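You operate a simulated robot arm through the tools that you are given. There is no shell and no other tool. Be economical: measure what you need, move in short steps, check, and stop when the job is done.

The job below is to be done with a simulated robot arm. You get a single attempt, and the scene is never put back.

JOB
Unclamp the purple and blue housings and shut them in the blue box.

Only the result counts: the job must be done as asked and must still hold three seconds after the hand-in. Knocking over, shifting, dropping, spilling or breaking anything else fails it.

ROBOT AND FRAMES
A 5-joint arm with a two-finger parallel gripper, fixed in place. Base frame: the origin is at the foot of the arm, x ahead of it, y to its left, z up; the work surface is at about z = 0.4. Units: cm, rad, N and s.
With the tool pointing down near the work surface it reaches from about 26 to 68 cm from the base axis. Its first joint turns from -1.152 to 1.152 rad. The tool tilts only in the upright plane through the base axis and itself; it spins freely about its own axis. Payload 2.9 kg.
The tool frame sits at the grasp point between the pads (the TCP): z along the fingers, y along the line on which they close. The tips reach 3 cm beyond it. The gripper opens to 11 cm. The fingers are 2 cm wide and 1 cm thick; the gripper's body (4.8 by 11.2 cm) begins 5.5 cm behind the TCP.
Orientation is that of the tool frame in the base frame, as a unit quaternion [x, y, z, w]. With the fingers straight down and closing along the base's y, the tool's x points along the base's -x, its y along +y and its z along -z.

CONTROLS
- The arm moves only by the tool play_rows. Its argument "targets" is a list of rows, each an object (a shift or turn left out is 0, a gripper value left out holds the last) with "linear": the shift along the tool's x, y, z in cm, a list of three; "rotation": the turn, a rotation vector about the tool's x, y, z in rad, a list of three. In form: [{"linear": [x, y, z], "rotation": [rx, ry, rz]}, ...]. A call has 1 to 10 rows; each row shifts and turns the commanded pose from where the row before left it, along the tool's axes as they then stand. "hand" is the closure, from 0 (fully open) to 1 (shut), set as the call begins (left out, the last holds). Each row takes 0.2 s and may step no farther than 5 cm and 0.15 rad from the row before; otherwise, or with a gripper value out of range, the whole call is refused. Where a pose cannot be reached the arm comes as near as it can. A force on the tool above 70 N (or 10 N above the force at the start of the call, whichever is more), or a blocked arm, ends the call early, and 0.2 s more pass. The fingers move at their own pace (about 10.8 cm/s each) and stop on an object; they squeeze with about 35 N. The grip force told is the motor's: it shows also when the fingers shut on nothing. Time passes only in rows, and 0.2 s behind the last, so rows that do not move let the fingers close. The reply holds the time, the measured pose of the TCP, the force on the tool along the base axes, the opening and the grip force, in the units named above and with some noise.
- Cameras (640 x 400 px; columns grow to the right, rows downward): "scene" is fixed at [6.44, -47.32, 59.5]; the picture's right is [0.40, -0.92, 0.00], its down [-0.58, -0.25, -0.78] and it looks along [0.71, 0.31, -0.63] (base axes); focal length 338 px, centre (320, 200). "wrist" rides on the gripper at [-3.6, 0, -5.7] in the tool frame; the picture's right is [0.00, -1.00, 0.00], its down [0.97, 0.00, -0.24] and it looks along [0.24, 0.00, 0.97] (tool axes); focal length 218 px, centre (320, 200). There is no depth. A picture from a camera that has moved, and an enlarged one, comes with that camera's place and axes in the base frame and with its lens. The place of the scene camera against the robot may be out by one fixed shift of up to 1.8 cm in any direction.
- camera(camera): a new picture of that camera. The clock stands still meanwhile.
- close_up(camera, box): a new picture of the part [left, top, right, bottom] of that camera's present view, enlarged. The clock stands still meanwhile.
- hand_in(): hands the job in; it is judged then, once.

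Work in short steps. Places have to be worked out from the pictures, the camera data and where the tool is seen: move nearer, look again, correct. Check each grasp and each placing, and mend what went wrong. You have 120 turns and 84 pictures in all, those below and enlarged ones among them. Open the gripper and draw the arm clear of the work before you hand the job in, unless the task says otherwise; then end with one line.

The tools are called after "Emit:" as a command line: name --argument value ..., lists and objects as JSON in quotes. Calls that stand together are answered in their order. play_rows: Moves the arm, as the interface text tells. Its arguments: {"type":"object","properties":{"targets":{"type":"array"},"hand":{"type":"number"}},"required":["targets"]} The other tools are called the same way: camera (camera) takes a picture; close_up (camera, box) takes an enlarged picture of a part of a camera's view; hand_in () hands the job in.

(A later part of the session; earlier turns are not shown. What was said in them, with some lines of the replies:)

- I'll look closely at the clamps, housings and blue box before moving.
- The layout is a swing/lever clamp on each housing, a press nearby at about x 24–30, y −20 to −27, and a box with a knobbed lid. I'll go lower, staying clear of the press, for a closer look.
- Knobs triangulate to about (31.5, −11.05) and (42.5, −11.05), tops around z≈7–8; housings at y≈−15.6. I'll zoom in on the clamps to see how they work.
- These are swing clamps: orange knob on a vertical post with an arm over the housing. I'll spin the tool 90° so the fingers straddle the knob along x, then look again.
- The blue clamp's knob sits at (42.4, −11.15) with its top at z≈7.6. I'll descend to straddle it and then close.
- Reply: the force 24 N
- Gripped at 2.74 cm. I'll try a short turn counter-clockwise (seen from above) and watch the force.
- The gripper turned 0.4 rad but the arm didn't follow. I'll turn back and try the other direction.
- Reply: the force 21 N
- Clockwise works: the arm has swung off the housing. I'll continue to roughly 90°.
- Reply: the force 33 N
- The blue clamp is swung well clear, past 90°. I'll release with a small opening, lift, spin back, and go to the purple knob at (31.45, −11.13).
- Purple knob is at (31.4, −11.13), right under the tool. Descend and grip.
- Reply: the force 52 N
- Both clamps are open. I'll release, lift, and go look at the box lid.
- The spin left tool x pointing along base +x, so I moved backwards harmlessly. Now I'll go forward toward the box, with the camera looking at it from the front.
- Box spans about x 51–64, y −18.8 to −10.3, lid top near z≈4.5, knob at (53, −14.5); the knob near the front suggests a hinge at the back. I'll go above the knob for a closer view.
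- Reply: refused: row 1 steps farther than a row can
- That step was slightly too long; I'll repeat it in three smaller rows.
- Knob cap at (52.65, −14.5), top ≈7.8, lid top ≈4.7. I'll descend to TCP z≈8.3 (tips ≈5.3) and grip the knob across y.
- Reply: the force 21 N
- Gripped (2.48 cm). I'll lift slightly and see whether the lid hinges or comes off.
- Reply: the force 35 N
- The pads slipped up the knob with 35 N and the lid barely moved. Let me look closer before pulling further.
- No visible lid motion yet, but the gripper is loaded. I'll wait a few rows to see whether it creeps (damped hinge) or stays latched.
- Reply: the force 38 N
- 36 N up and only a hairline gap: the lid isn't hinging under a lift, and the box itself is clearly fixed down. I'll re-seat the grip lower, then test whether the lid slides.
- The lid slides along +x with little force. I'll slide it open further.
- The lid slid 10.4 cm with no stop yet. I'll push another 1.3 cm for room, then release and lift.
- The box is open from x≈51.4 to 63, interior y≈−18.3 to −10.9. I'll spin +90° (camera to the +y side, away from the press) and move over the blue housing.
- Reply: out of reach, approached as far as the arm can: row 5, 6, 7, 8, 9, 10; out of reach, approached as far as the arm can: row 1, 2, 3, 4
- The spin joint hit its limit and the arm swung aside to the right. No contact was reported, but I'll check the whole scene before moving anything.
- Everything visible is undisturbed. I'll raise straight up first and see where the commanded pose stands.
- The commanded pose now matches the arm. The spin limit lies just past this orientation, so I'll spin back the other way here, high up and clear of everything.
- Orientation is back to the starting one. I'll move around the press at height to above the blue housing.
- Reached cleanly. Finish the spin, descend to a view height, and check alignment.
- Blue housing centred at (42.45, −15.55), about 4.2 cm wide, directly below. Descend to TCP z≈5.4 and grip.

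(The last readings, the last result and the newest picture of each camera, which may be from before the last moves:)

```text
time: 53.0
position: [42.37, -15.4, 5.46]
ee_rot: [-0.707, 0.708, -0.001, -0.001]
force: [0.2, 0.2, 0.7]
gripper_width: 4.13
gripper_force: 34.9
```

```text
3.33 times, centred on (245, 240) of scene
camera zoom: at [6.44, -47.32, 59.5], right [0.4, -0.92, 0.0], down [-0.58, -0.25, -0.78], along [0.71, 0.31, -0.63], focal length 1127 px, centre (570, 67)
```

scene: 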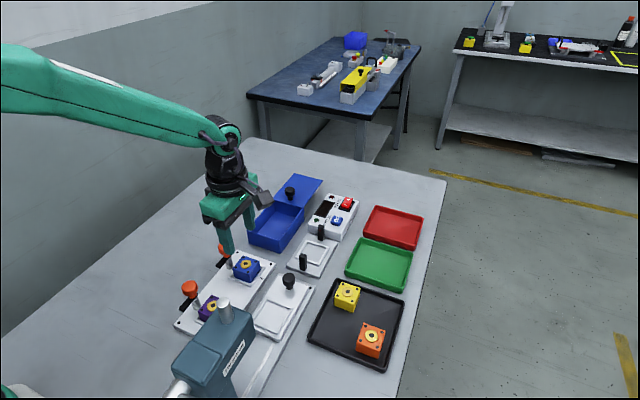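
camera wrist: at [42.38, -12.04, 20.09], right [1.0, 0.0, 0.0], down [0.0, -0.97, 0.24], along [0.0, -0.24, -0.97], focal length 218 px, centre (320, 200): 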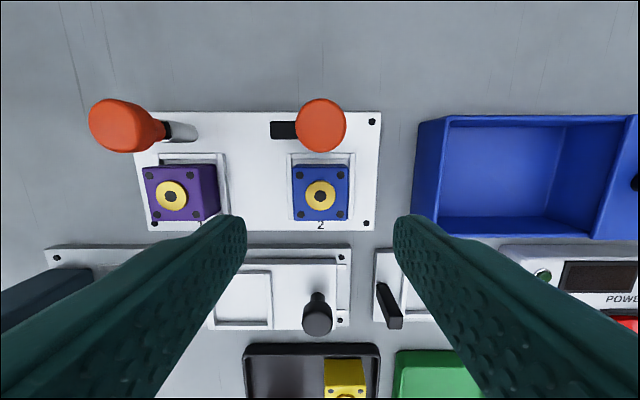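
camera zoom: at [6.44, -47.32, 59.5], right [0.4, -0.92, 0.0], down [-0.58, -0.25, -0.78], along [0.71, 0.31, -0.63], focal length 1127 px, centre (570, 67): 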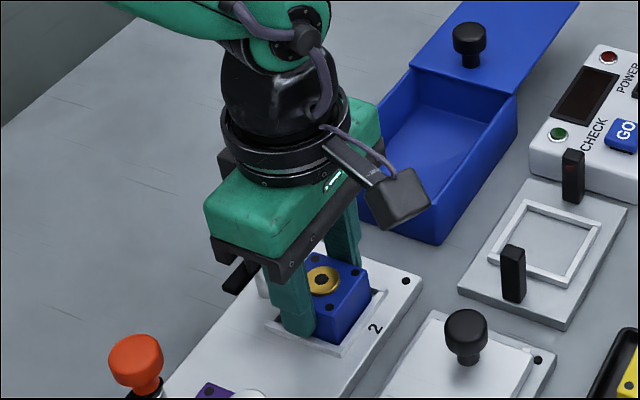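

Gripped at 4.13 cm, which matches the housing. Lift it out.

Emit:
play_rows --targets '[{"linear": [0, 0, -1]}, {"linear": [0, 0, -2]}, {"linear": [0, 0, -3]}, {"linear": [0, 0, -3]}, {}]'

Emit:
close_up --camera "scene" --box '[185, 160, 325, 280]'

Emit:
camera --camera "wrist"

```text
time: 54.2
position: [42.49, -15.69, 14.59]
ee_rot: [-0.707, 0.708, 0.0, 0.0]
force: [1.1, 0.2, -1.1]
gripper_width: 0.0
gripper_force: 34.9
```

```text
3.33 times, centred on (255, 220) of scene
camera zoom: at [6.44, -47.32, 59.5], right [0.4, -0.92, 0.0], down [-0.58, -0.25, -0.78], along [0.71, 0.31, -0.63], focal length 1127 px, centre (537, 133)
```

zoom: 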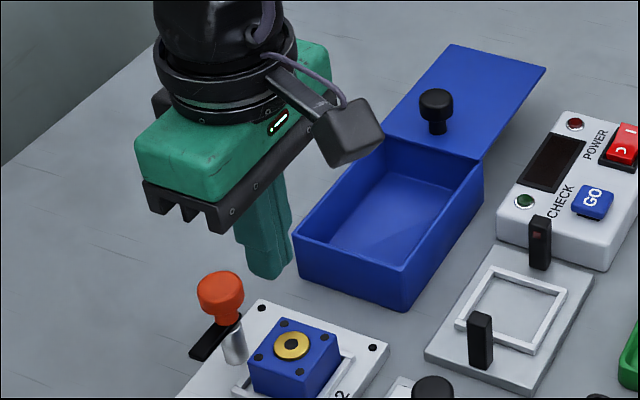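

```text
43 pictures are left
camera wrist: at [42.35, -12.07, 20.15], right [1.0, 0.0, 0.0], down [0.0, -0.97, 0.24], along [0.0, -0.24, -0.97], focal length 218 px, centre (320, 200)
```

wrist: 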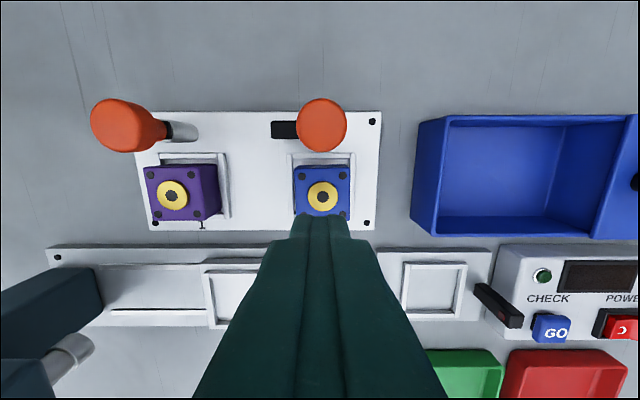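

The fingers slid off; the housing is still in its nest. Let me look closely for what's holding it.

Emit:
close_up --camera "scene" --box '[225, 240, 280, 290]'

Emit:
close_up --camera "wrist" --box '[255, 90, 385, 240]'

```text
8.00 times, centred on (252, 265) of scene
camera zoom: at [6.44, -47.32, 59.5], right [0.4, -0.92, 0.0], down [-0.58, -0.25, -0.78], along [0.71, 0.31, -0.63], focal length 2704 px, centre (860, -320)
```

zoom: 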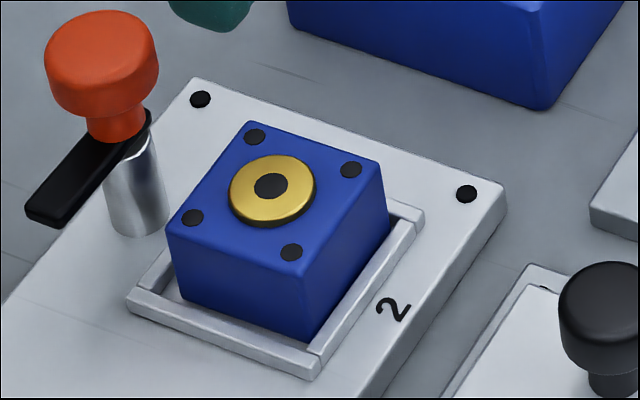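

```text
2.67 times, centred on (320, 165) of wrist
camera zoom: at [42.35, -12.07, 20.15], right [1.0, 0.0, 0.0], down [0.0, -0.97, 0.24], along [0.0, -0.24, -0.97], focal length 582 px, centre (320, 293)
```

zoom: 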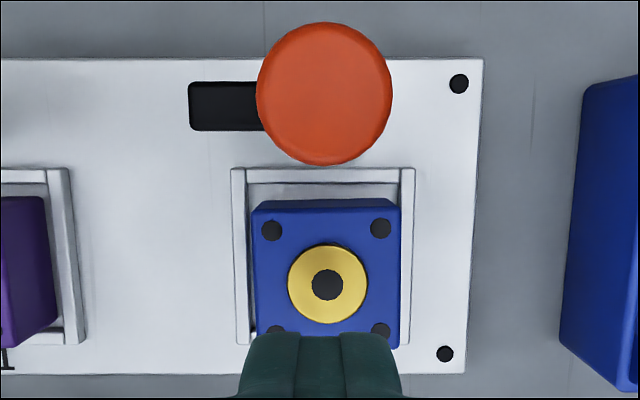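

The housing is loose in its nest and just slipped, shifted slightly to (42.5, −15.7). I'll grip about 0.4 cm deeper, still just above the nest rails, and lift slowly.

Emit:
play_rows --targets '[{}, {"linear": [0, 0, 3]}, {"linear": [0, 0, 3]}, {"linear": [0, 0, 2]}, {"linear": [0, 0, 1]}, {"linear": [0, 0, 0.4]}, {}]' --hand 0.42

Emit:
close_up --camera "scene" --box '[225, 240, 280, 290]'

```text
time: 55.8
position: [42.52, -15.65, 4.96]
ee_rot: [-0.707, 0.707, 0.001, -0.001]
force: [-0.5, 0.2, 0.3]
gripper_width: 6.39
gripper_force: 0.1
```

```text
8.00 times, centred on (252, 265) of scene
camera zoom: at [6.44, -47.32, 59.5], right [0.4, -0.92, 0.0], down [-0.58, -0.25, -0.78], along [0.71, 0.31, -0.63], focal length 2704 px, centre (860, -320)
```

zoom: 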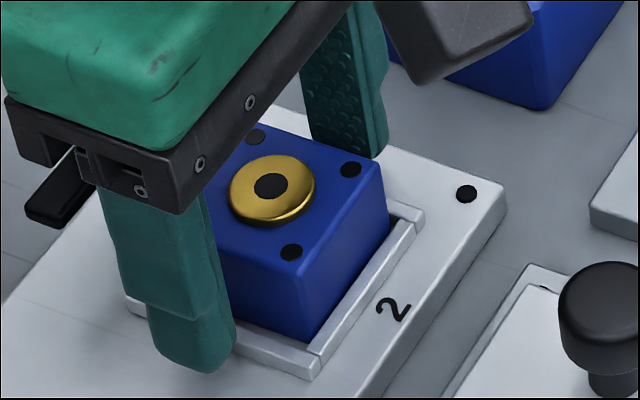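

Tips are just above the rails with no contact. Close and lift slowly.

Emit:
play_rows --targets '[{}, {}, {}, {}]' --hand 1

Emit:
play_rows --targets '[{"linear": [0, 0, -0.15]}, {"linear": [0, 0, -0.15]}, {"linear": [0, 0, -0.2]}, {"linear": [0, 0, -0.2]}, {}]'

Emit:
close_up --camera "scene" --box '[225, 240, 280, 290]'

```text
time: 56.8
position: [42.53, -15.64, 5.05]
ee_rot: [-0.706, 0.708, 0.0, 0.0]
force: [0.1, -0.6, 0.6]
gripper_width: 4.12
gripper_force: 34.5
```

```text
time: 58.0
position: [42.39, -15.54, 5.85]
ee_rot: [-0.707, 0.707, 0.0, 0.0]
force: [-0.7, 0.2, -1.3]
gripper_width: 4.13
gripper_force: 34.7
```

```text
8.00 times, centred on (252, 265) of scene
camera zoom: at [6.44, -47.32, 59.5], right [0.4, -0.92, 0.0], down [-0.58, -0.25, -0.78], along [0.71, 0.31, -0.63], focal length 2704 px, centre (860, -320)
```

zoom: 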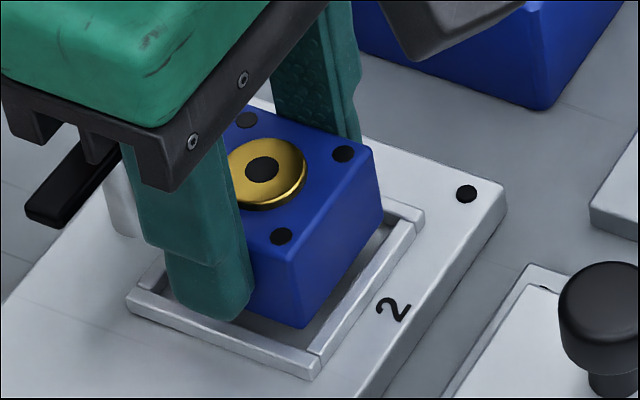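

It lifts with the gripper now. Continue upward gently.

Emit:
play_rows --targets '[{"linear": [0, 0, -0.4]}, {"linear": [0, 0, -0.6]}, {"linear": [0, 0, -0.8]}, {"linear": [0, 0, -1]}, {"linear": [0, 0, -1]}, {"linear": [0, 0, -1]}, {"linear": [0, 0, -0.8]}, {}]'

Emit:
close_up --camera "scene" --box '[205, 200, 285, 290]'

```text
time: 59.8
position: [42.53, -15.64, 11.23]
ee_rot: [-0.707, 0.707, 0.0, 0.0]
force: [-0.2, 0.3, -2.0]
gripper_width: 4.12
gripper_force: 34.8
```

```text
4.44 times, centred on (245, 245) of scene
camera zoom: at [6.44, -47.32, 59.5], right [0.4, -0.92, 0.0], down [-0.58, -0.25, -0.78], along [0.71, 0.31, -0.63], focal length 1502 px, centre (653, 0)
```

zoom: 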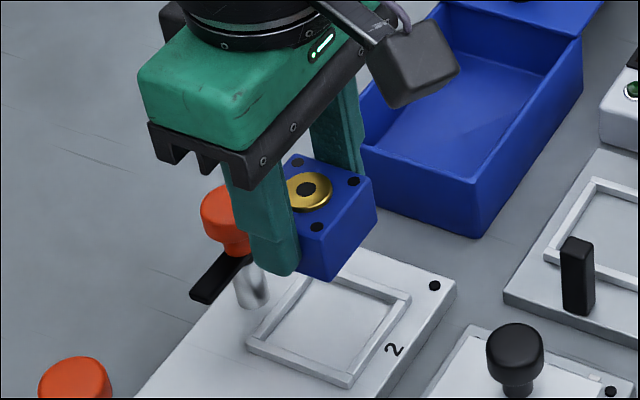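

Housing held securely (its bottom about 3.6 cm below the TCP). I'll raise, spin +90° so the fingers will close along y in the box, then carry it over.

Emit:
play_rows --targets '[{"linear": [0, 0, -1]}, {"linear": [0, 0, -1]}, {"rotation": [0, 0, 0.1]}, {"rotation": [0, 0, 0.14]}, {"rotation": [0, 0, 0.14]}, {"rotation": [0, 0, 0.14]}, {"rotation": [0, 0, 0.14]}, {"rotation": [0, 0, 0.14]}, {"rotation": [0, 0, 0.14]}, {"rotation": [0, 0, 0.14]}]'

Emit:
play_rows --targets '[{"rotation": [0, 0, 0.14]}, {"rotation": [0, 0, 0.14]}, {"rotation": [0, 0, 0.14]}, {"rotation": [0, 0, 0.0708]}, {"linear": [-1, 0, 0]}, {"linear": [-2, 0, 0]}, {"linear": [-2.2, 0.3, 0]}, {"linear": [-2.2, 0.3, 0]}, {"linear": [-2.2, 0.3, 0]}, {}]'

Emit:
camera --camera "wrist"

```text
time: 62.0
position: [42.56, -15.56, 13.37]
ee_rot: [-0.24, 0.971, 0.0, 0.001]
force: [0.1, 0.2, -0.9]
gripper_width: 4.15
gripper_force: 35.4
```

```text
time: 64.2
position: [51.93, -14.38, 13.31]
ee_rot: [0.001, 1.0, 0.0, 0.0]
force: [-0.2, 0.5, -2.1]
gripper_width: 4.15
gripper_force: 34.8
```

```text
37 pictures are left
camera wrist: at [55.53, -14.56, 18.95], right [0.0, -1.0, 0.0], down [-0.97, 0.0, 0.24], along [-0.24, 0.0, -0.97], focal length 218 px, centre (320, 200)
```

wrist: 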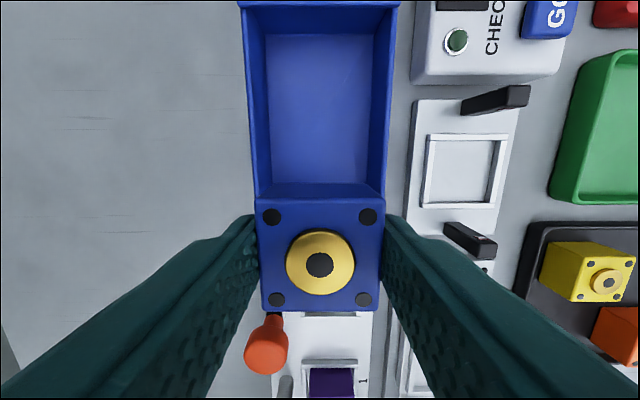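

Housing is well held and centred on the box (y≈−14.6). Move to x≈58.9 and lower into the far part of the box.

Emit:
play_rows --targets '[{"linear": [-2.3, 0, 0]}, {"linear": [-2.3, 0, 0]}, {"linear": [-2.3, 0, 0]}, {}, {"linear": [0, 0, 2]}, {"linear": [0, 0, 2]}, {"linear": [0, 0, 2]}, {}]'

Emit:
camera --camera "wrist"

Emit:
close_up --camera "scene" --box '[220, 140, 340, 260]'

```text
time: 66.0
position: [59.05, -14.73, 7.33]
ee_rot: [0.001, 1.0, -0.001, 0.0]
force: [0.0, 0.1, -0.8]
gripper_width: 4.12
gripper_force: 35.0
```

```text
36 pictures are left
camera wrist: at [62.6, -14.72, 13.05], right [0.0, -1.0, 0.0], down [-0.97, 0.0, 0.24], along [-0.24, 0.0, -0.97], focal length 218 px, centre (320, 200)
```

wrist: 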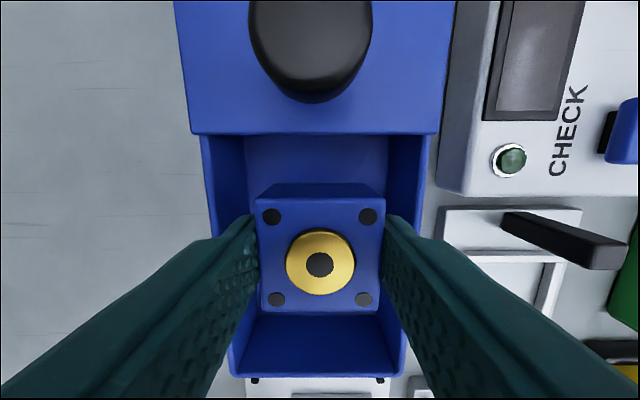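

```text
3.33 times, centred on (280, 200) of scene
camera zoom: at [6.44, -47.32, 59.5], right [0.4, -0.92, 0.0], down [-0.58, -0.25, -0.78], along [0.71, 0.31, -0.63], focal length 1127 px, centre (453, 200)
```

zoom: 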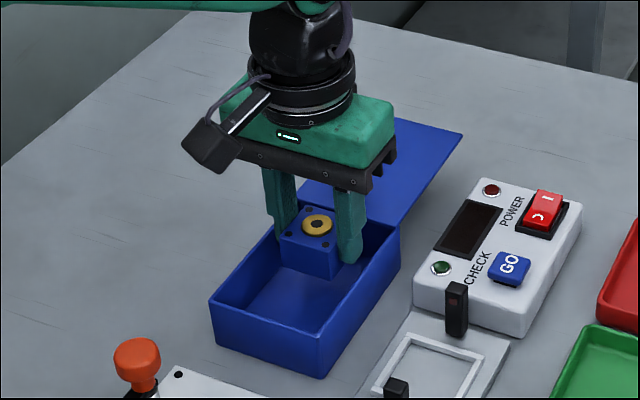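

Aligned in y. I'll lower gently until contact.

Emit:
play_rows --targets '[{"linear": [0, 0, 0.8]}, {"linear": [0, 0, 0.8]}, {"linear": [0, 0, 0.3]}, {"linear": [0, 0, 0.2]}, {}]'

Emit:
play_rows --targets '[{"linear": [0, 0, 0.2]}, {"linear": [0, 0, 0.2]}, {}]'

```text
time: 67.2
position: [58.99, -14.75, 5.32]
ee_rot: [0.001, 1.0, 0.0, 0.0]
force: [0.1, 0.7, -1.9]
gripper_width: 4.13
gripper_force: 34.9
```

```text
time: 68.0
position: [58.95, -14.7, 4.78]
ee_rot: [0.0, 1.0, 0.0, 0.001]
force: [-0.2, 0.2, -2.0]
gripper_width: 4.14
gripper_force: 34.5
```

No contact yet at z 4.78; continue in small steps.

Emit:
play_rows --targets '[{"linear": [0, 0, 0.2]}, {"linear": [0, 0, 0.15]}, {}]'

Emit:
close_up --camera "scene" --box '[240, 160, 320, 260]'

```text
time: 68.8
position: [58.83, -14.7, 4.62]
ee_rot: [0.0, 1.0, 0.0, 0.0]
force: [0.1, 0.1, -1.0]
gripper_width: 4.13
gripper_force: 34.8
```

```text
4.00 times, centred on (280, 210) of scene
camera zoom: at [6.44, -47.32, 59.5], right [0.4, -0.92, 0.0], down [-0.58, -0.25, -0.78], along [0.71, 0.31, -0.63], focal length 1352 px, centre (480, 160)
```

zoom: 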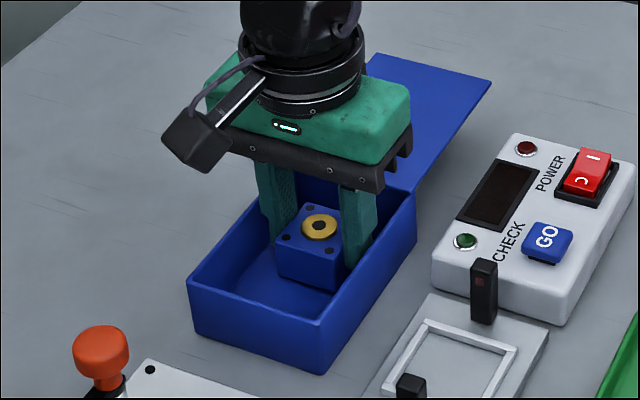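

Nearly down. A few more small steps until the force rises.

Emit:
play_rows --targets '[{"linear": [0, 0, 0.15]}, {"linear": [0, 0, 0.15]}, {}]'

Emit:
play_rows --targets '[{"linear": [0, 0, 0.15]}, {"linear": [0, 0, 0.15]}, {}]'

```text
time: 69.6
position: [58.9, -14.7, 4.17]
ee_rot: [0.001, 1.0, 0.0, 0.0]
force: [-0.4, 0.1, -0.9]
gripper_width: 4.16
gripper_force: 34.8
```

```text
time: 70.4
position: [59.04, -14.63, 4.29]
ee_rot: [0.001, 1.0, 0.0, 0.001]
force: [-7.8, -1.4, 23.6]
gripper_width: 4.16
gripper_force: 35.0
```

Floor contact at z≈4.25. Release to a 5 cm opening and lift out.

Emit:
play_rows --targets '[{}, {}, {"linear": [0, 0, -1]}, {"linear": [0, 0, -3]}, {"linear": [0, 0, -4]}, {"linear": [4, 0, -2]}, {"linear": [4, 0, 0]}, {}]' --hand 0.545

Emit:
camera --camera "wrist"

Emit:
close_up --camera "scene" --box '[240, 160, 320, 260]'

```text
time: 72.2
position: [50.96, -14.61, 13.94]
ee_rot: [0.002, 1.0, 0.0, 0.0]
force: [-0.5, 0.6, 0.3]
gripper_width: 4.98
gripper_force: 0.0
```

```text
33 pictures are left
camera wrist: at [54.48, -14.67, 19.57], right [0.0, -1.0, 0.0], down [-0.97, 0.0, 0.24], along [-0.24, 0.0, -0.97], focal length 218 px, centre (320, 200)
```

wrist: 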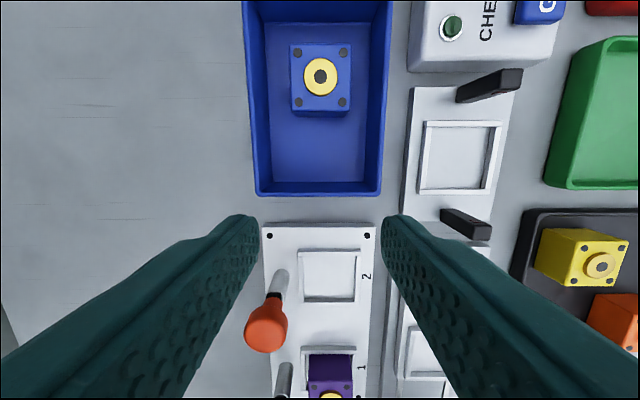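

```text
4.00 times, centred on (280, 210) of scene
camera zoom: at [6.44, -47.32, 59.5], right [0.4, -0.92, 0.0], down [-0.58, -0.25, -0.78], along [0.71, 0.31, -0.63], focal length 1352 px, centre (480, 160)
```

zoom: 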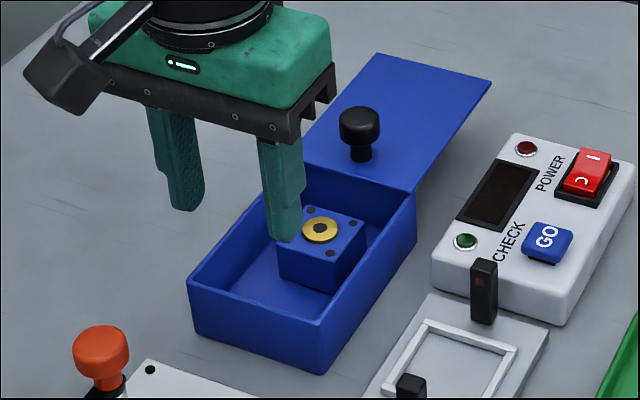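

The blue housing lies flat in the far part of the box with room in front. Before going for the purple one I need accurate clearance to the press, so I'll look from above it.

Emit:
play_rows --targets '[{"linear": [4, 0, -2.5]}, {"linear": [4, 0, -2.5]}, {"linear": [4, 0, -2.5]}, {"linear": [0, 0, -2.5]}, {}]'

Emit:
camera --camera "wrist"

Emit:
close_up --camera "scene" --box '[145, 240, 305, 400]'

```text
time: 73.4
position: [38.95, -14.76, 24.0]
ee_rot: [0.001, 1.0, 0.0, -0.001]
force: [1.1, -0.3, 0.0]
gripper_width: 5.01
gripper_force: 0.0
```

```text
31 pictures are left
camera wrist: at [42.49, -14.74, 29.67], right [0.0, -1.0, 0.0], down [-0.97, 0.0, 0.24], along [-0.24, 0.0, -0.97], focal length 218 px, centre (320, 200)
```

wrist: 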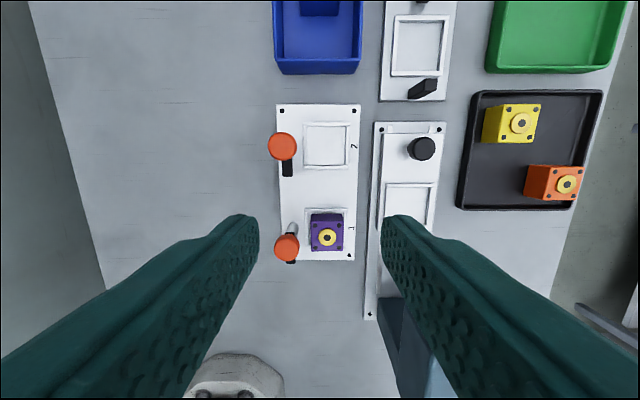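

```text
2.50 times, centred on (225, 320) of scene
camera zoom: at [6.44, -47.32, 59.5], right [0.4, -0.92, 0.0], down [-0.58, -0.25, -0.78], along [0.71, 0.31, -0.63], focal length 845 px, centre (558, -100)
```

zoom: 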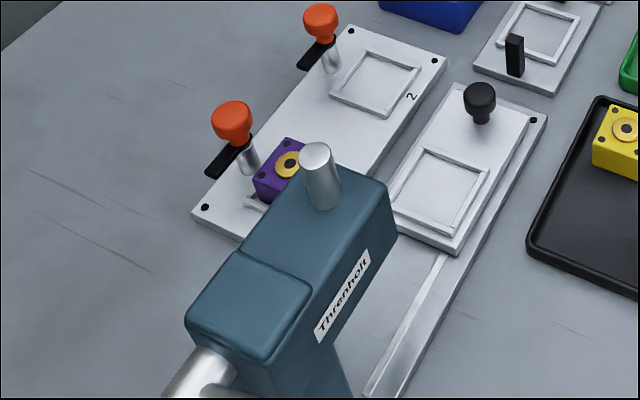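

Triangulating the press head: x ≤ 27.7, y ≤ −22.6, z 11.6–16.6. With the tool at [0.707, 0.707] (camera on −y side, side block on +y side) the purple housing at (31.5, −15.6) is safely reachable. Spin +90° and move over it.

Emit:
play_rows --targets '[{"rotation": [0, 0, 0.15]}, {"rotation": [0, 0, 0.15]}, {"rotation": [0, 0, 0.15]}, {"rotation": [0, 0, 0.15]}, {"rotation": [0, 0, 0.15]}, {"rotation": [0, 0, 0.15]}, {"rotation": [0, 0, 0.15]}, {"rotation": [0, 0, 0.15]}, {"rotation": [0, 0, 0.15]}, {"rotation": [0, 0, 0.15]}]' --hand 0.436

Emit:
play_rows --targets '[{"rotation": [0, 0, 0.0708]}, {"linear": [-0.4, -3.7, 0]}, {"linear": [-0.5, -3.7, 0]}, {"linear": [0, 0, 3.5]}, {"linear": [0, 0, 3.5]}, {}]'

Emit:
camera --camera "wrist"

Emit:
camera --camera "scene"

```text
time: 75.6
position: [38.94, -14.68, 23.87]
ee_rot: [0.683, 0.731, 0.0, 0.0]
force: [-0.6, 0.9, 0.0]
gripper_width: 6.2
gripper_force: 0.1
```

```text
time: 77.0
position: [31.67, -15.74, 16.82]
ee_rot: [0.707, 0.707, 0.0, 0.0]
force: [1.1, 0.4, 0.7]
gripper_width: 6.21
gripper_force: 0.1
```

```text
29 pictures are left
camera wrist: at [31.63, -19.36, 22.56], right [-1.0, 0.0, 0.0], down [0.0, 0.97, 0.24], along [0.0, 0.24, -0.97], focal length 218 px, centre (320, 200)
```

wrist: 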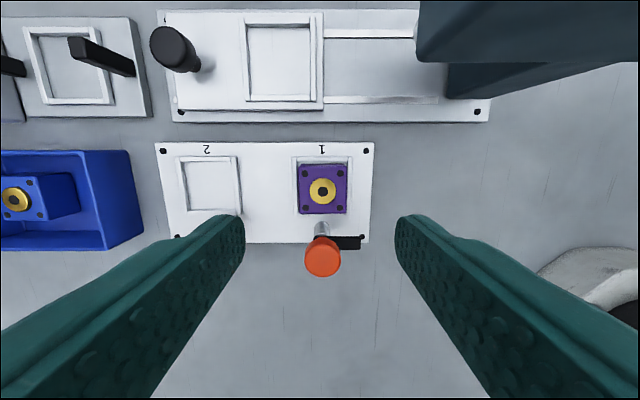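

```text
28 pictures are left
```

scene: 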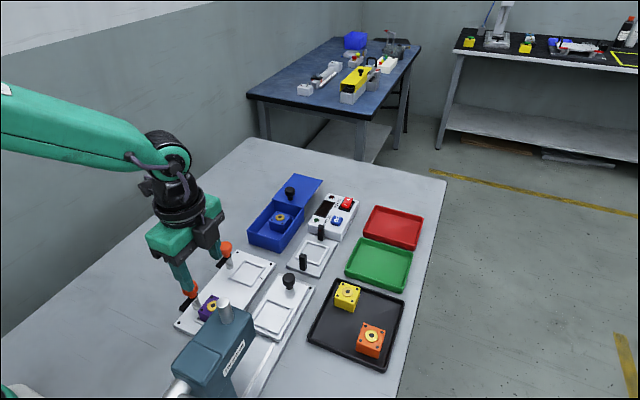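

Press head position is confirmed at (27.65, −22.7), clear of the gripper. Purple housing is at (31.46, −15.7); descend to z≈5.0.

Emit:
play_rows --targets '[{"linear": [-0.1, 0, 3]}, {"linear": [0, 0, 3]}, {"linear": [0, 0, 3]}, {"linear": [0, 0, 1.8]}, {"linear": [0, 0, 0.8]}, {}]'

Emit:
close_up --camera "wrist" --box '[220, 120, 420, 300]'

Emit:
close_up --camera "scene" --box '[145, 220, 265, 340]'

```text
time: 78.4
position: [31.68, -15.76, 5.3]
ee_rot: [0.708, 0.706, 0.0, 0.0]
force: [0.2, 0.4, -0.4]
gripper_width: 6.22
gripper_force: 0.1
```

```text
2.22 times, centred on (320, 210) of wrist
camera zoom: at [31.5, -19.37, 10.97], right [-1.0, 0.0, 0.0], down [0.0, 0.97, 0.24], along [0.0, 0.24, -0.97], focal length 485 px, centre (320, 178)
```

zoom: 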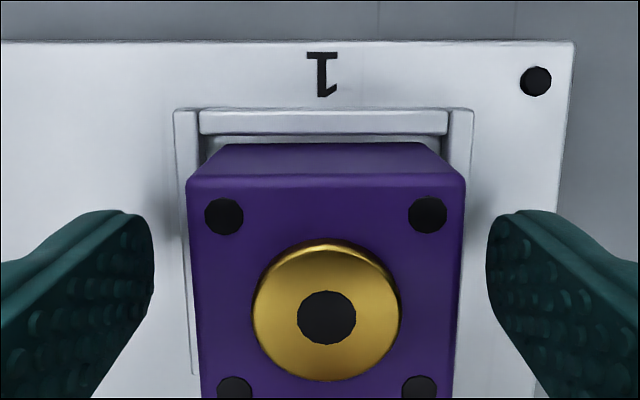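

```text
3.33 times, centred on (205, 280) of scene
camera zoom: at [6.44, -47.32, 59.5], right [0.4, -0.92, 0.0], down [-0.58, -0.25, -0.78], along [0.71, 0.31, -0.63], focal length 1127 px, centre (703, -67)
```

zoom: 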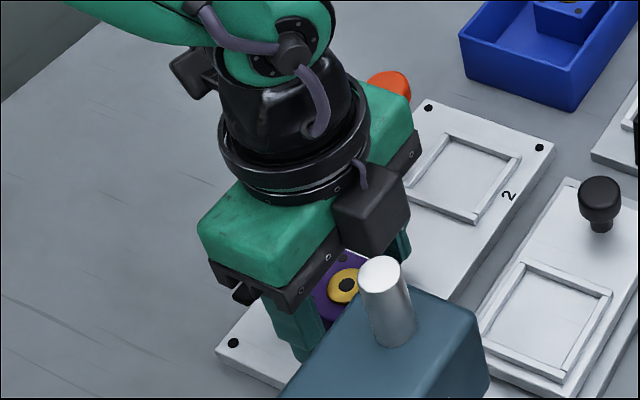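

Housing is centred between the fingers. Drop 0.25 cm more, close, and lift slowly.

Emit:
play_rows --targets '[{"linear": [0, 0, 0.25]}, {}]'

Emit:
play_rows --targets '[{}, {}, {}, {}]' --hand 1

Emit:
play_rows --targets '[{"linear": [0, 0, -0.15]}, {"linear": [0, 0, -0.15]}, {"linear": [0, 0, -0.2]}, {"linear": [0, 0, -0.3]}, {"linear": [0, 0, -0.5]}, {"linear": [0, 0, -0.7]}, {"linear": [0, 0, -0.8]}, {"linear": [0, 0, -0.8]}, {"linear": [0, 0, -0.8]}, {}]'

Emit:
close_up --camera "scene" --box '[145, 220, 265, 340]'

```text
time: 79.0
position: [31.59, -15.84, 5.17]
ee_rot: [0.707, 0.707, 0.0, 0.0]
force: [0.1, 0.3, -0.1]
gripper_width: 6.2
gripper_force: 0.0
```

```text
time: 80.0
position: [31.44, -15.65, 5.07]
ee_rot: [0.708, 0.706, 0.001, 0.0]
force: [-0.6, 0.8, 0.1]
gripper_width: 4.12
gripper_force: 35.2
```

```text
time: 82.2
position: [31.59, -15.7, 9.54]
ee_rot: [0.708, 0.706, 0.0, 0.0]
force: [1.1, -0.6, -0.8]
gripper_width: 4.14
gripper_force: 35.0
```

```text
3.33 times, centred on (205, 280) of scene
camera zoom: at [6.44, -47.32, 59.5], right [0.4, -0.92, 0.0], down [-0.58, -0.25, -0.78], along [0.71, 0.31, -0.63], focal length 1127 px, centre (703, -67)
```

zoom: 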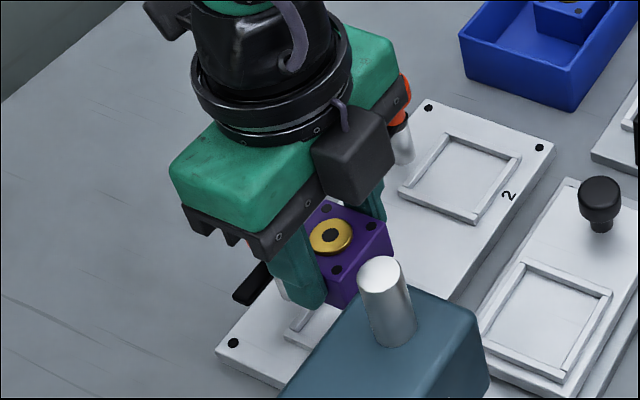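

Held. Raise to z≈14.5, move +x away from the press, then spin back −90° and travel to the box.

Emit:
play_rows --targets '[{"linear": [0, 0, -1]}, {"linear": [0, 0, -1.2]}, {"linear": [0, 0, -1.4]}, {"linear": [0, 0, -1.4]}, {"linear": [0, 1, 0]}, {"linear": [0, 2, 0]}, {"linear": [0, 2.2, 0]}, {"linear": [0.3, 2.2, 0]}, {"linear": [0.3, 2.2, 0]}, {"linear": [0.4, 1.4, 0]}]'

Emit:
play_rows --targets '[{"rotation": [0, 0, -0.1]}, {"rotation": [0, 0, -0.14]}, {"rotation": [0, 0, -0.14]}, {"rotation": [0, 0, -0.14]}, {"rotation": [0, 0, -0.14]}, {"rotation": [0, 0, -0.14]}, {"rotation": [0, 0, -0.14]}, {"rotation": [0, 0, -0.14]}, {"rotation": [0, 0, -0.14]}, {"rotation": [0, 0, -0.14]}]'

Emit:
play_rows --targets '[{"rotation": [0, 0, -0.14]}, {"rotation": [0, 0, -0.0708]}, {"linear": [-1.5, 0, 0]}, {"linear": [-2.2, 0, 0]}, {"linear": [-2.2, 0, 0]}, {"linear": [-2.2, 0, 0]}, {"linear": [-2, 0, 0]}, {}]'

Emit:
camera --camera "wrist"

Emit:
close_up --camera "scene" --box '[240, 160, 320, 260]'

```text
time: 84.4
position: [42.69, -14.64, 14.46]
ee_rot: [0.707, 0.707, 0.0, 0.0]
force: [0.0, 0.5, -2.5]
gripper_width: 4.12
gripper_force: 34.5
```

```text
time: 86.6
position: [42.58, -14.74, 14.46]
ee_rot: [0.105, 0.994, 0.0, -0.001]
force: [-1.2, -0.2, -1.0]
gripper_width: 4.15
gripper_force: 35.5
```

```text
time: 88.4
position: [52.66, -14.7, 14.43]
ee_rot: [0.001, 1.0, 0.0, 0.0]
force: [0.4, -0.2, -1.2]
gripper_width: 4.14
gripper_force: 34.5
```

```text
24 pictures are left
camera wrist: at [56.34, -14.71, 20.11], right [0.0, -1.0, 0.0], down [-0.97, 0.0, 0.24], along [-0.24, 0.0, -0.97], focal length 218 px, centre (320, 200)
```

wrist: 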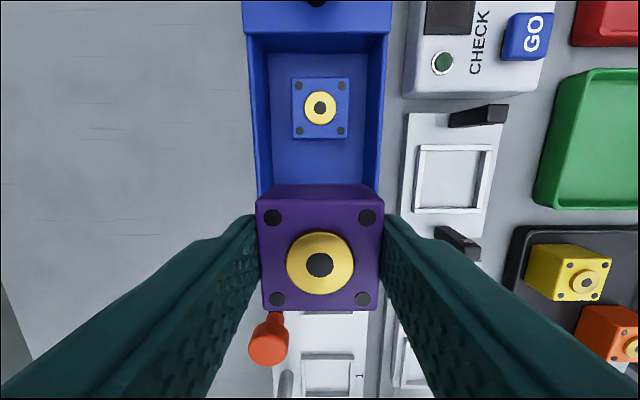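

```text
4.00 times, centred on (280, 210) of scene
camera zoom: at [6.44, -47.32, 59.5], right [0.4, -0.92, 0.0], down [-0.58, -0.25, -0.78], along [0.71, 0.31, -0.63], focal length 1352 px, centre (480, 160)
```

zoom: 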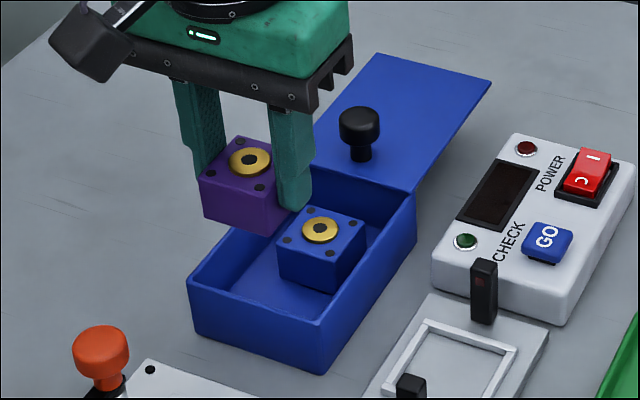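

Purple is held and aligned; blue sits at x≈59.0 (front edge ≈56.9). Target x≈54.15, then lower.

Emit:
play_rows --targets '[{"linear": [-0.8, 0, 0]}, {"linear": [-0.7, 0, 0]}, {}, {"linear": [0, 0, 2]}, {"linear": [0, 0, 2]}, {"linear": [0, 0, 2]}, {"linear": [0, 0, 1]}, {}]'

Emit:
camera --camera "wrist"

Emit:
close_up --camera "scene" --box '[240, 160, 320, 260]'

```text
time: 90.2
position: [54.21, -14.54, 7.46]
ee_rot: [0.001, 1.0, 0.0, 0.0]
force: [-0.4, 0.6, -1.1]
gripper_width: 4.14
gripper_force: 35.1
```

```text
22 pictures are left
camera wrist: at [57.7, -14.61, 13.1], right [0.0, -1.0, 0.0], down [-0.97, 0.0, 0.24], along [-0.24, 0.0, -0.97], focal length 218 px, centre (320, 200)
```

wrist: 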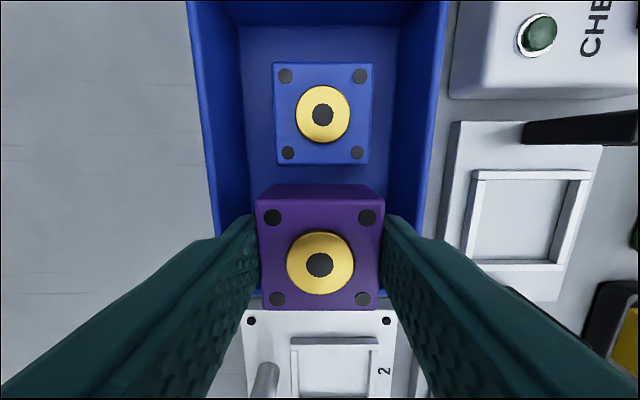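

```text
4.00 times, centred on (280, 210) of scene
camera zoom: at [6.44, -47.32, 59.5], right [0.4, -0.92, 0.0], down [-0.58, -0.25, -0.78], along [0.71, 0.31, -0.63], focal length 1352 px, centre (480, 160)
```

zoom: 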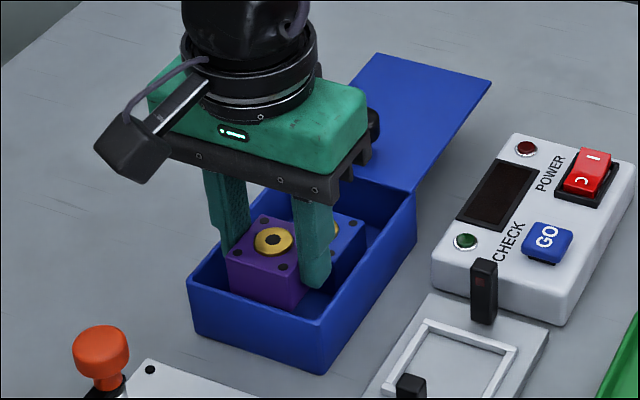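

Clearances check out (about 0.6 cm to blue, about 0.7 cm to the front wall). Lower in small steps to the floor.

Emit:
play_rows --targets '[{"linear": [0, 0, 0.8]}, {"linear": [0, 0, 0.8]}, {"linear": [0, 0, 0.6]}, {"linear": [0, 0, 0.3]}, {"linear": [0, 0, 0.2]}, {}]'

Emit:
play_rows --targets '[{"linear": [0, 0, 0.15]}, {"linear": [0, 0, 0.15]}, {}]'

```text
time: 91.6
position: [54.21, -14.67, 4.75]
ee_rot: [0.001, 1.0, 0.0, 0.0]
force: [-0.2, 0.7, -0.9]
gripper_width: 4.12
gripper_force: 35.3
```

```text
time: 92.4
position: [54.1, -14.55, 4.52]
ee_rot: [0.001, 1.0, 0.0, 0.0]
force: [0.1, 0.4, -2.4]
gripper_width: 4.11
gripper_force: 34.7
```

Still free; two more small steps.

Emit:
play_rows --targets '[{"linear": [0, 0, 0.12]}, {"linear": [0, 0, 0.12]}, {}]'

Emit:
play_rows --targets '[{"linear": [0, 0, 0.1]}, {}]'

```text
time: 93.2
position: [54.16, -14.71, 4.26]
ee_rot: [0.001, 1.0, 0.0, 0.002]
force: [-2.6, 2.3, 10.2]
gripper_width: 4.14
gripper_force: 35.2
```

```text
time: 93.8
position: [54.23, -14.68, 4.26]
ee_rot: [0.001, 1.0, 0.0, 0.001]
force: [-8.8, 2.1, 23.1]
gripper_width: 4.15
gripper_force: 34.9
```

On the floor. Release to 5 cm, lift out, and look.

Emit:
play_rows --targets '[{}, {}, {"linear": [0, 0, -1]}, {"linear": [0, 0, -3]}, {"linear": [0, 0, -4]}, {"linear": [0, 0, -3]}, {}]' --hand 0.545

Emit:
camera --camera "wrist"

Emit:
close_up --camera "scene" --box '[240, 160, 320, 260]'

```text
time: 95.4
position: [54.04, -14.78, 15.13]
ee_rot: [0.001, 1.0, 0.001, 0.0]
force: [-1.6, -0.5, 0.2]
gripper_width: 5.02
gripper_force: 0.0
```

```text
20 pictures are left
camera wrist: at [57.56, -14.81, 20.8], right [0.0, -1.0, 0.0], down [-0.97, 0.0, 0.24], along [-0.24, 0.0, -0.97], focal length 218 px, centre (320, 200)
```

wrist: 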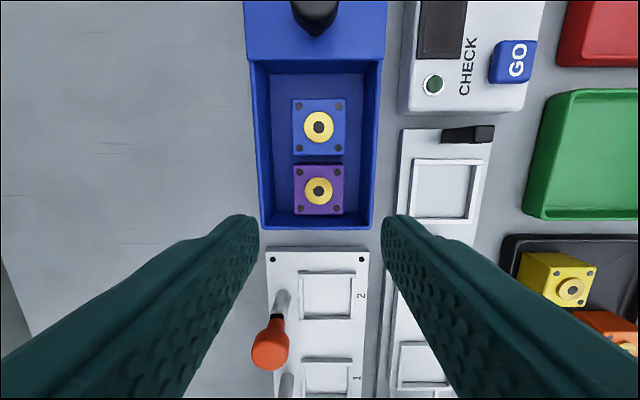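

```text
4.00 times, centred on (280, 210) of scene
camera zoom: at [6.44, -47.32, 59.5], right [0.4, -0.92, 0.0], down [-0.58, -0.25, -0.78], along [0.71, 0.31, -0.63], focal length 1352 px, centre (480, 160)
```

zoom: 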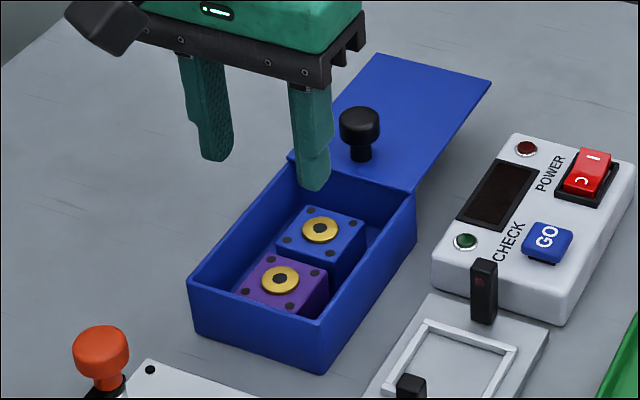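

Both housings lie flat below the rim. Now move over the lid knob at (64.4, −14.5), opened wide enough, and grip it.

Emit:
play_rows --targets '[{"linear": [-3.5, 0.1, 0]}, {"linear": [-3.5, 0, 0]}, {"linear": [-3.3, 0, 0]}, {"linear": [0, 0, 2]}, {}]' --hand 0.45

Emit:
camera --camera "wrist"

```text
time: 96.6
position: [64.38, -14.69, 13.12]
ee_rot: [0.001, 1.0, 0.001, 0.0]
force: [0.3, -0.2, 0.7]
gripper_width: 6.05
gripper_force: 0.1
```

```text
18 pictures are left
camera wrist: at [67.88, -14.62, 18.73], right [0.0, -1.0, 0.0], down [-0.97, 0.0, 0.24], along [-0.24, 0.0, -0.97], focal length 218 px, centre (320, 200)
```

wrist: 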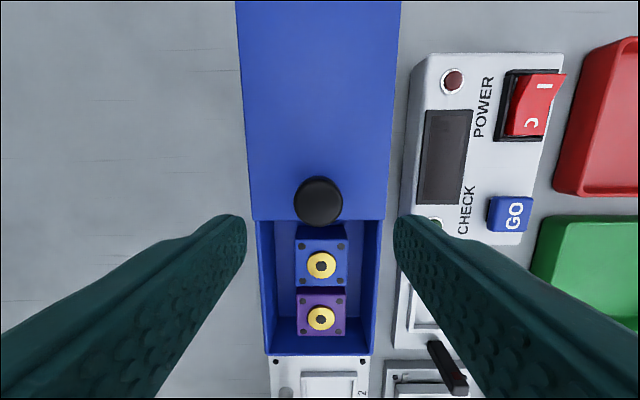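

Knob is at about x 64.6–65. Shift +0.25, descend to z≈8.35 and close.

Emit:
play_rows --targets '[{"linear": [-0.25, 0.05, 2]}, {"linear": [0, 0, 2]}, {"linear": [0, 0, 0.7]}, {}]'

Emit:
play_rows --targets '[{}, {}, {}]' --hand 1

Emit:
play_rows --targets '[{"linear": [0.4, 0, 0]}, {"linear": [0.6, 0, 0]}, {"linear": [1, 0, 0]}, {"linear": [1, 0, 0]}, {}]'

Emit:
close_up --camera "scene" --box '[240, 160, 320, 260]'

```text
time: 97.6
position: [64.65, -14.72, 8.32]
ee_rot: [0.002, 1.0, 0.0, 0.0]
force: [-0.7, -0.7, -0.3]
gripper_width: 6.06
gripper_force: 0.1
```

```text
time: 98.4
position: [64.69, -14.61, 8.48]
ee_rot: [0.001, 1.0, 0.0, 0.001]
force: [-0.1, 12.2, -0.6]
gripper_width: 2.52
gripper_force: 44.5
```

```text
time: 99.6
position: [61.68, -14.49, 8.4]
ee_rot: [0.0, 1.0, 0.0, 0.0]
force: [-0.3, 15.4, 1.0]
gripper_width: 2.5
gripper_force: 45.3
```

```text
4.00 times, centred on (280, 210) of scene
camera zoom: at [6.44, -47.32, 59.5], right [0.4, -0.92, 0.0], down [-0.58, -0.25, -0.78], along [0.71, 0.31, -0.63], focal length 1352 px, centre (480, 160)
```

zoom: 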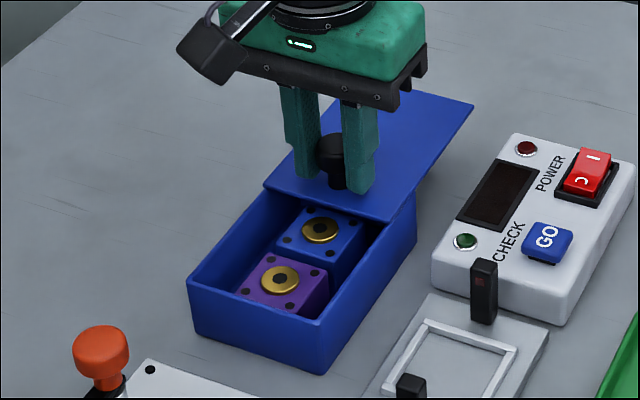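

Lid slides freely. Continue closing, most of the way.

Emit:
play_rows --targets '[{"linear": [1.2, -0.05, 0]}, {"linear": [1.3, 0, 0]}, {"linear": [1.3, 0, 0]}, {"linear": [1.3, 0, 0]}, {"linear": [1.3, 0, 0]}, {"linear": [1.2, 0, 0]}, {"linear": [0.7, 0, 0]}, {}]'

Emit:
play_rows --targets '[{"linear": [0.2, 0, 0]}, {"linear": [0.2, 0, 0]}, {"linear": [0.2, 0, 0]}, {}]'

Emit:
close_up --camera "scene" --box '[258, 192, 308, 254]'

```text
time: 101.4
position: [53.38, -14.53, 8.39]
ee_rot: [0.0, 1.0, 0.0, 0.0]
force: [0.1, 20.4, -10.3]
gripper_width: 2.48
gripper_force: 45.2
```

```text
time: 102.4
position: [52.82, -14.53, 8.39]
ee_rot: [0.0, 1.0, 0.0, -0.001]
force: [0.2, 19.6, -6.2]
gripper_width: 2.49
gripper_force: 44.3
```

```text
6.45 times, centred on (283, 223) of scene
camera zoom: at [6.45, -47.32, 59.5], right [0.4, -0.92, 0.0], down [-0.58, -0.25, -0.78], along [0.71, 0.31, -0.63], focal length 2181 px, centre (559, 52)
```

zoom: 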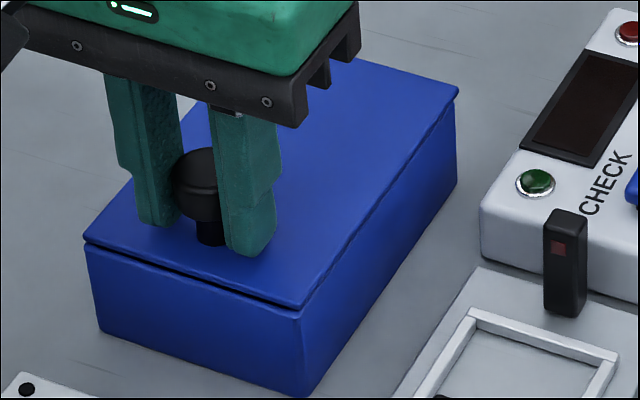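

Almost closed, roughly 0.1–0.15 cm to go. Push until it stops.

Emit:
play_rows --targets '[{"linear": [0.1, 0, 0]}, {"linear": [0.1, 0, 0]}, {}]'

Emit:
play_rows --targets '[{"linear": [0.1, 0, 0]}, {"linear": [0.1, 0, 0]}, {}]'

Emit:
close_up --camera "scene" --box '[258, 192, 308, 254]'

```text
time: 103.2
position: [52.63, -14.55, 8.47]
ee_rot: [0.0, 1.0, -0.001, 0.0]
force: [-0.2, 22.9, -4.8]
gripper_width: 2.48
gripper_force: 45.1
```

```text
time: 104.0
position: [52.43, -14.56, 8.41]
ee_rot: [0.0, 1.0, -0.001, 0.0]
force: [5.0, 23.1, -4.5]
gripper_width: 2.49
gripper_force: 44.6
```

```text
6.45 times, centred on (283, 223) of scene
camera zoom: at [6.45, -47.32, 59.5], right [0.4, -0.92, 0.0], down [-0.58, -0.25, -0.78], along [0.71, 0.31, -0.63], focal length 2181 px, centre (559, 52)
```

zoom: 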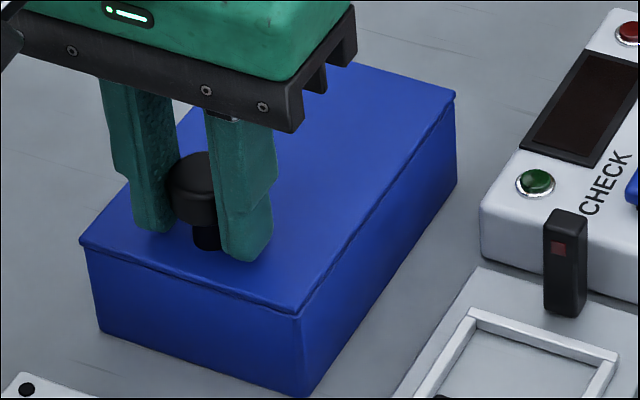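

The stop is felt (Fx rising) and the lid lines up with its original position. One last nudge, then release, lift clear and check.

Emit:
play_rows --targets '[{"linear": [0.1, 0, 0]}, {}]'

Emit:
play_rows --targets '[{}, {}, {"linear": [0, 0, -3]}, {"linear": [0, 0, -4]}, {"linear": [0, 0, -4]}, {"linear": [4, 0, -2]}, {"linear": [4, 2, -2]}, {"linear": [4, 2, -2]}, {}]' --hand 0.5

Emit:
camera --camera "scene"

Emit:
close_up --camera "scene" --box '[165, 180, 325, 340]'

Emit:
camera --camera "wrist"

```text
time: 104.6
position: [52.51, -14.4, 8.37]
ee_rot: [-0.001, 1.0, 0.0, 0.001]
force: [14.5, 22.7, -6.2]
gripper_width: 2.51
gripper_force: 44.6
```

```text
time: 106.6
position: [40.39, -10.43, 25.35]
ee_rot: [0.001, 1.0, 0.0, 0.0]
force: [-0.2, -0.8, 0.2]
gripper_width: 5.5
gripper_force: 0.1
```

```text
14 pictures are left
```

scene: 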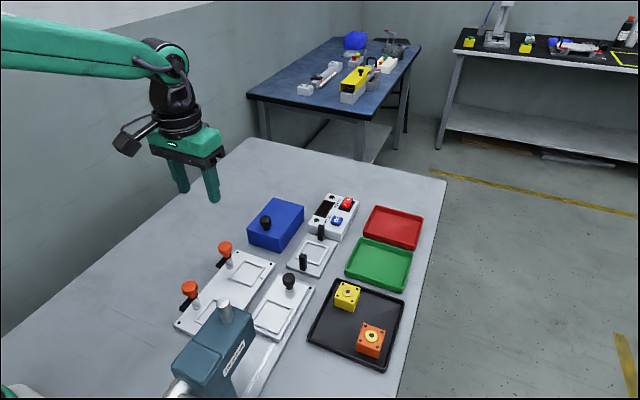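

```text
2.50 times, centred on (245, 260) of scene
camera zoom: at [6.44, -47.32, 59.5], right [0.4, -0.92, 0.0], down [-0.58, -0.25, -0.78], along [0.71, 0.31, -0.63], focal length 845 px, centre (508, 50)
```

zoom: 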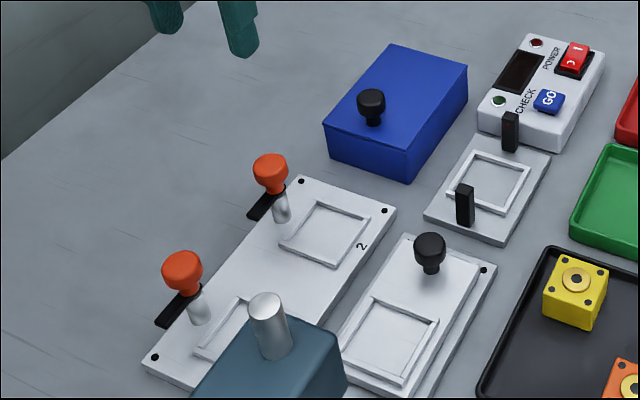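

```text
12 pictures are left
camera wrist: at [43.95, -10.46, 31.03], right [0.0, -1.0, 0.0], down [-0.97, 0.0, 0.24], along [-0.24, 0.0, -0.97], focal length 218 px, centre (320, 200)
```

wrist: 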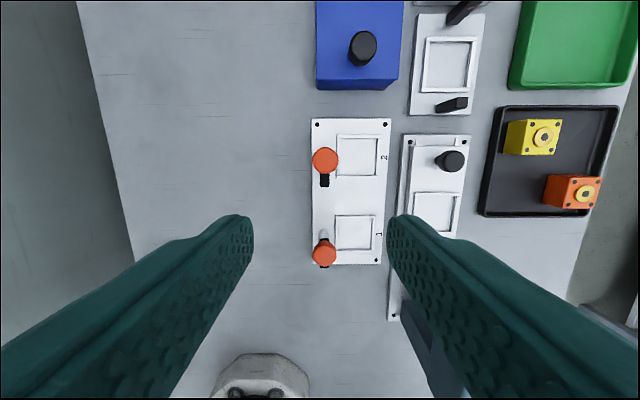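

The lid is shut exactly as at the start, both nests are empty, and everything else is undisturbed. I'll open the gripper fully and hand in.

Emit:
play_rows --targets '[{}, {}, {}]' --hand 0

Emit:
hand_in

```text
time: 107.4
position: [40.39, -10.55, 25.42]
ee_rot: [0.001, 1.0, 0.0, 0.0]
force: [-0.5, 0.1, 0.6]
gripper_width: 10.99
gripper_force: 0.1
```

```text
The job is handed in.
```

I unclamped the purple and blue housings and set them in the blue box with its lid slid shut. The gripper is open and clear, nothing else looked moved in the final pictures, and the job is handed in.
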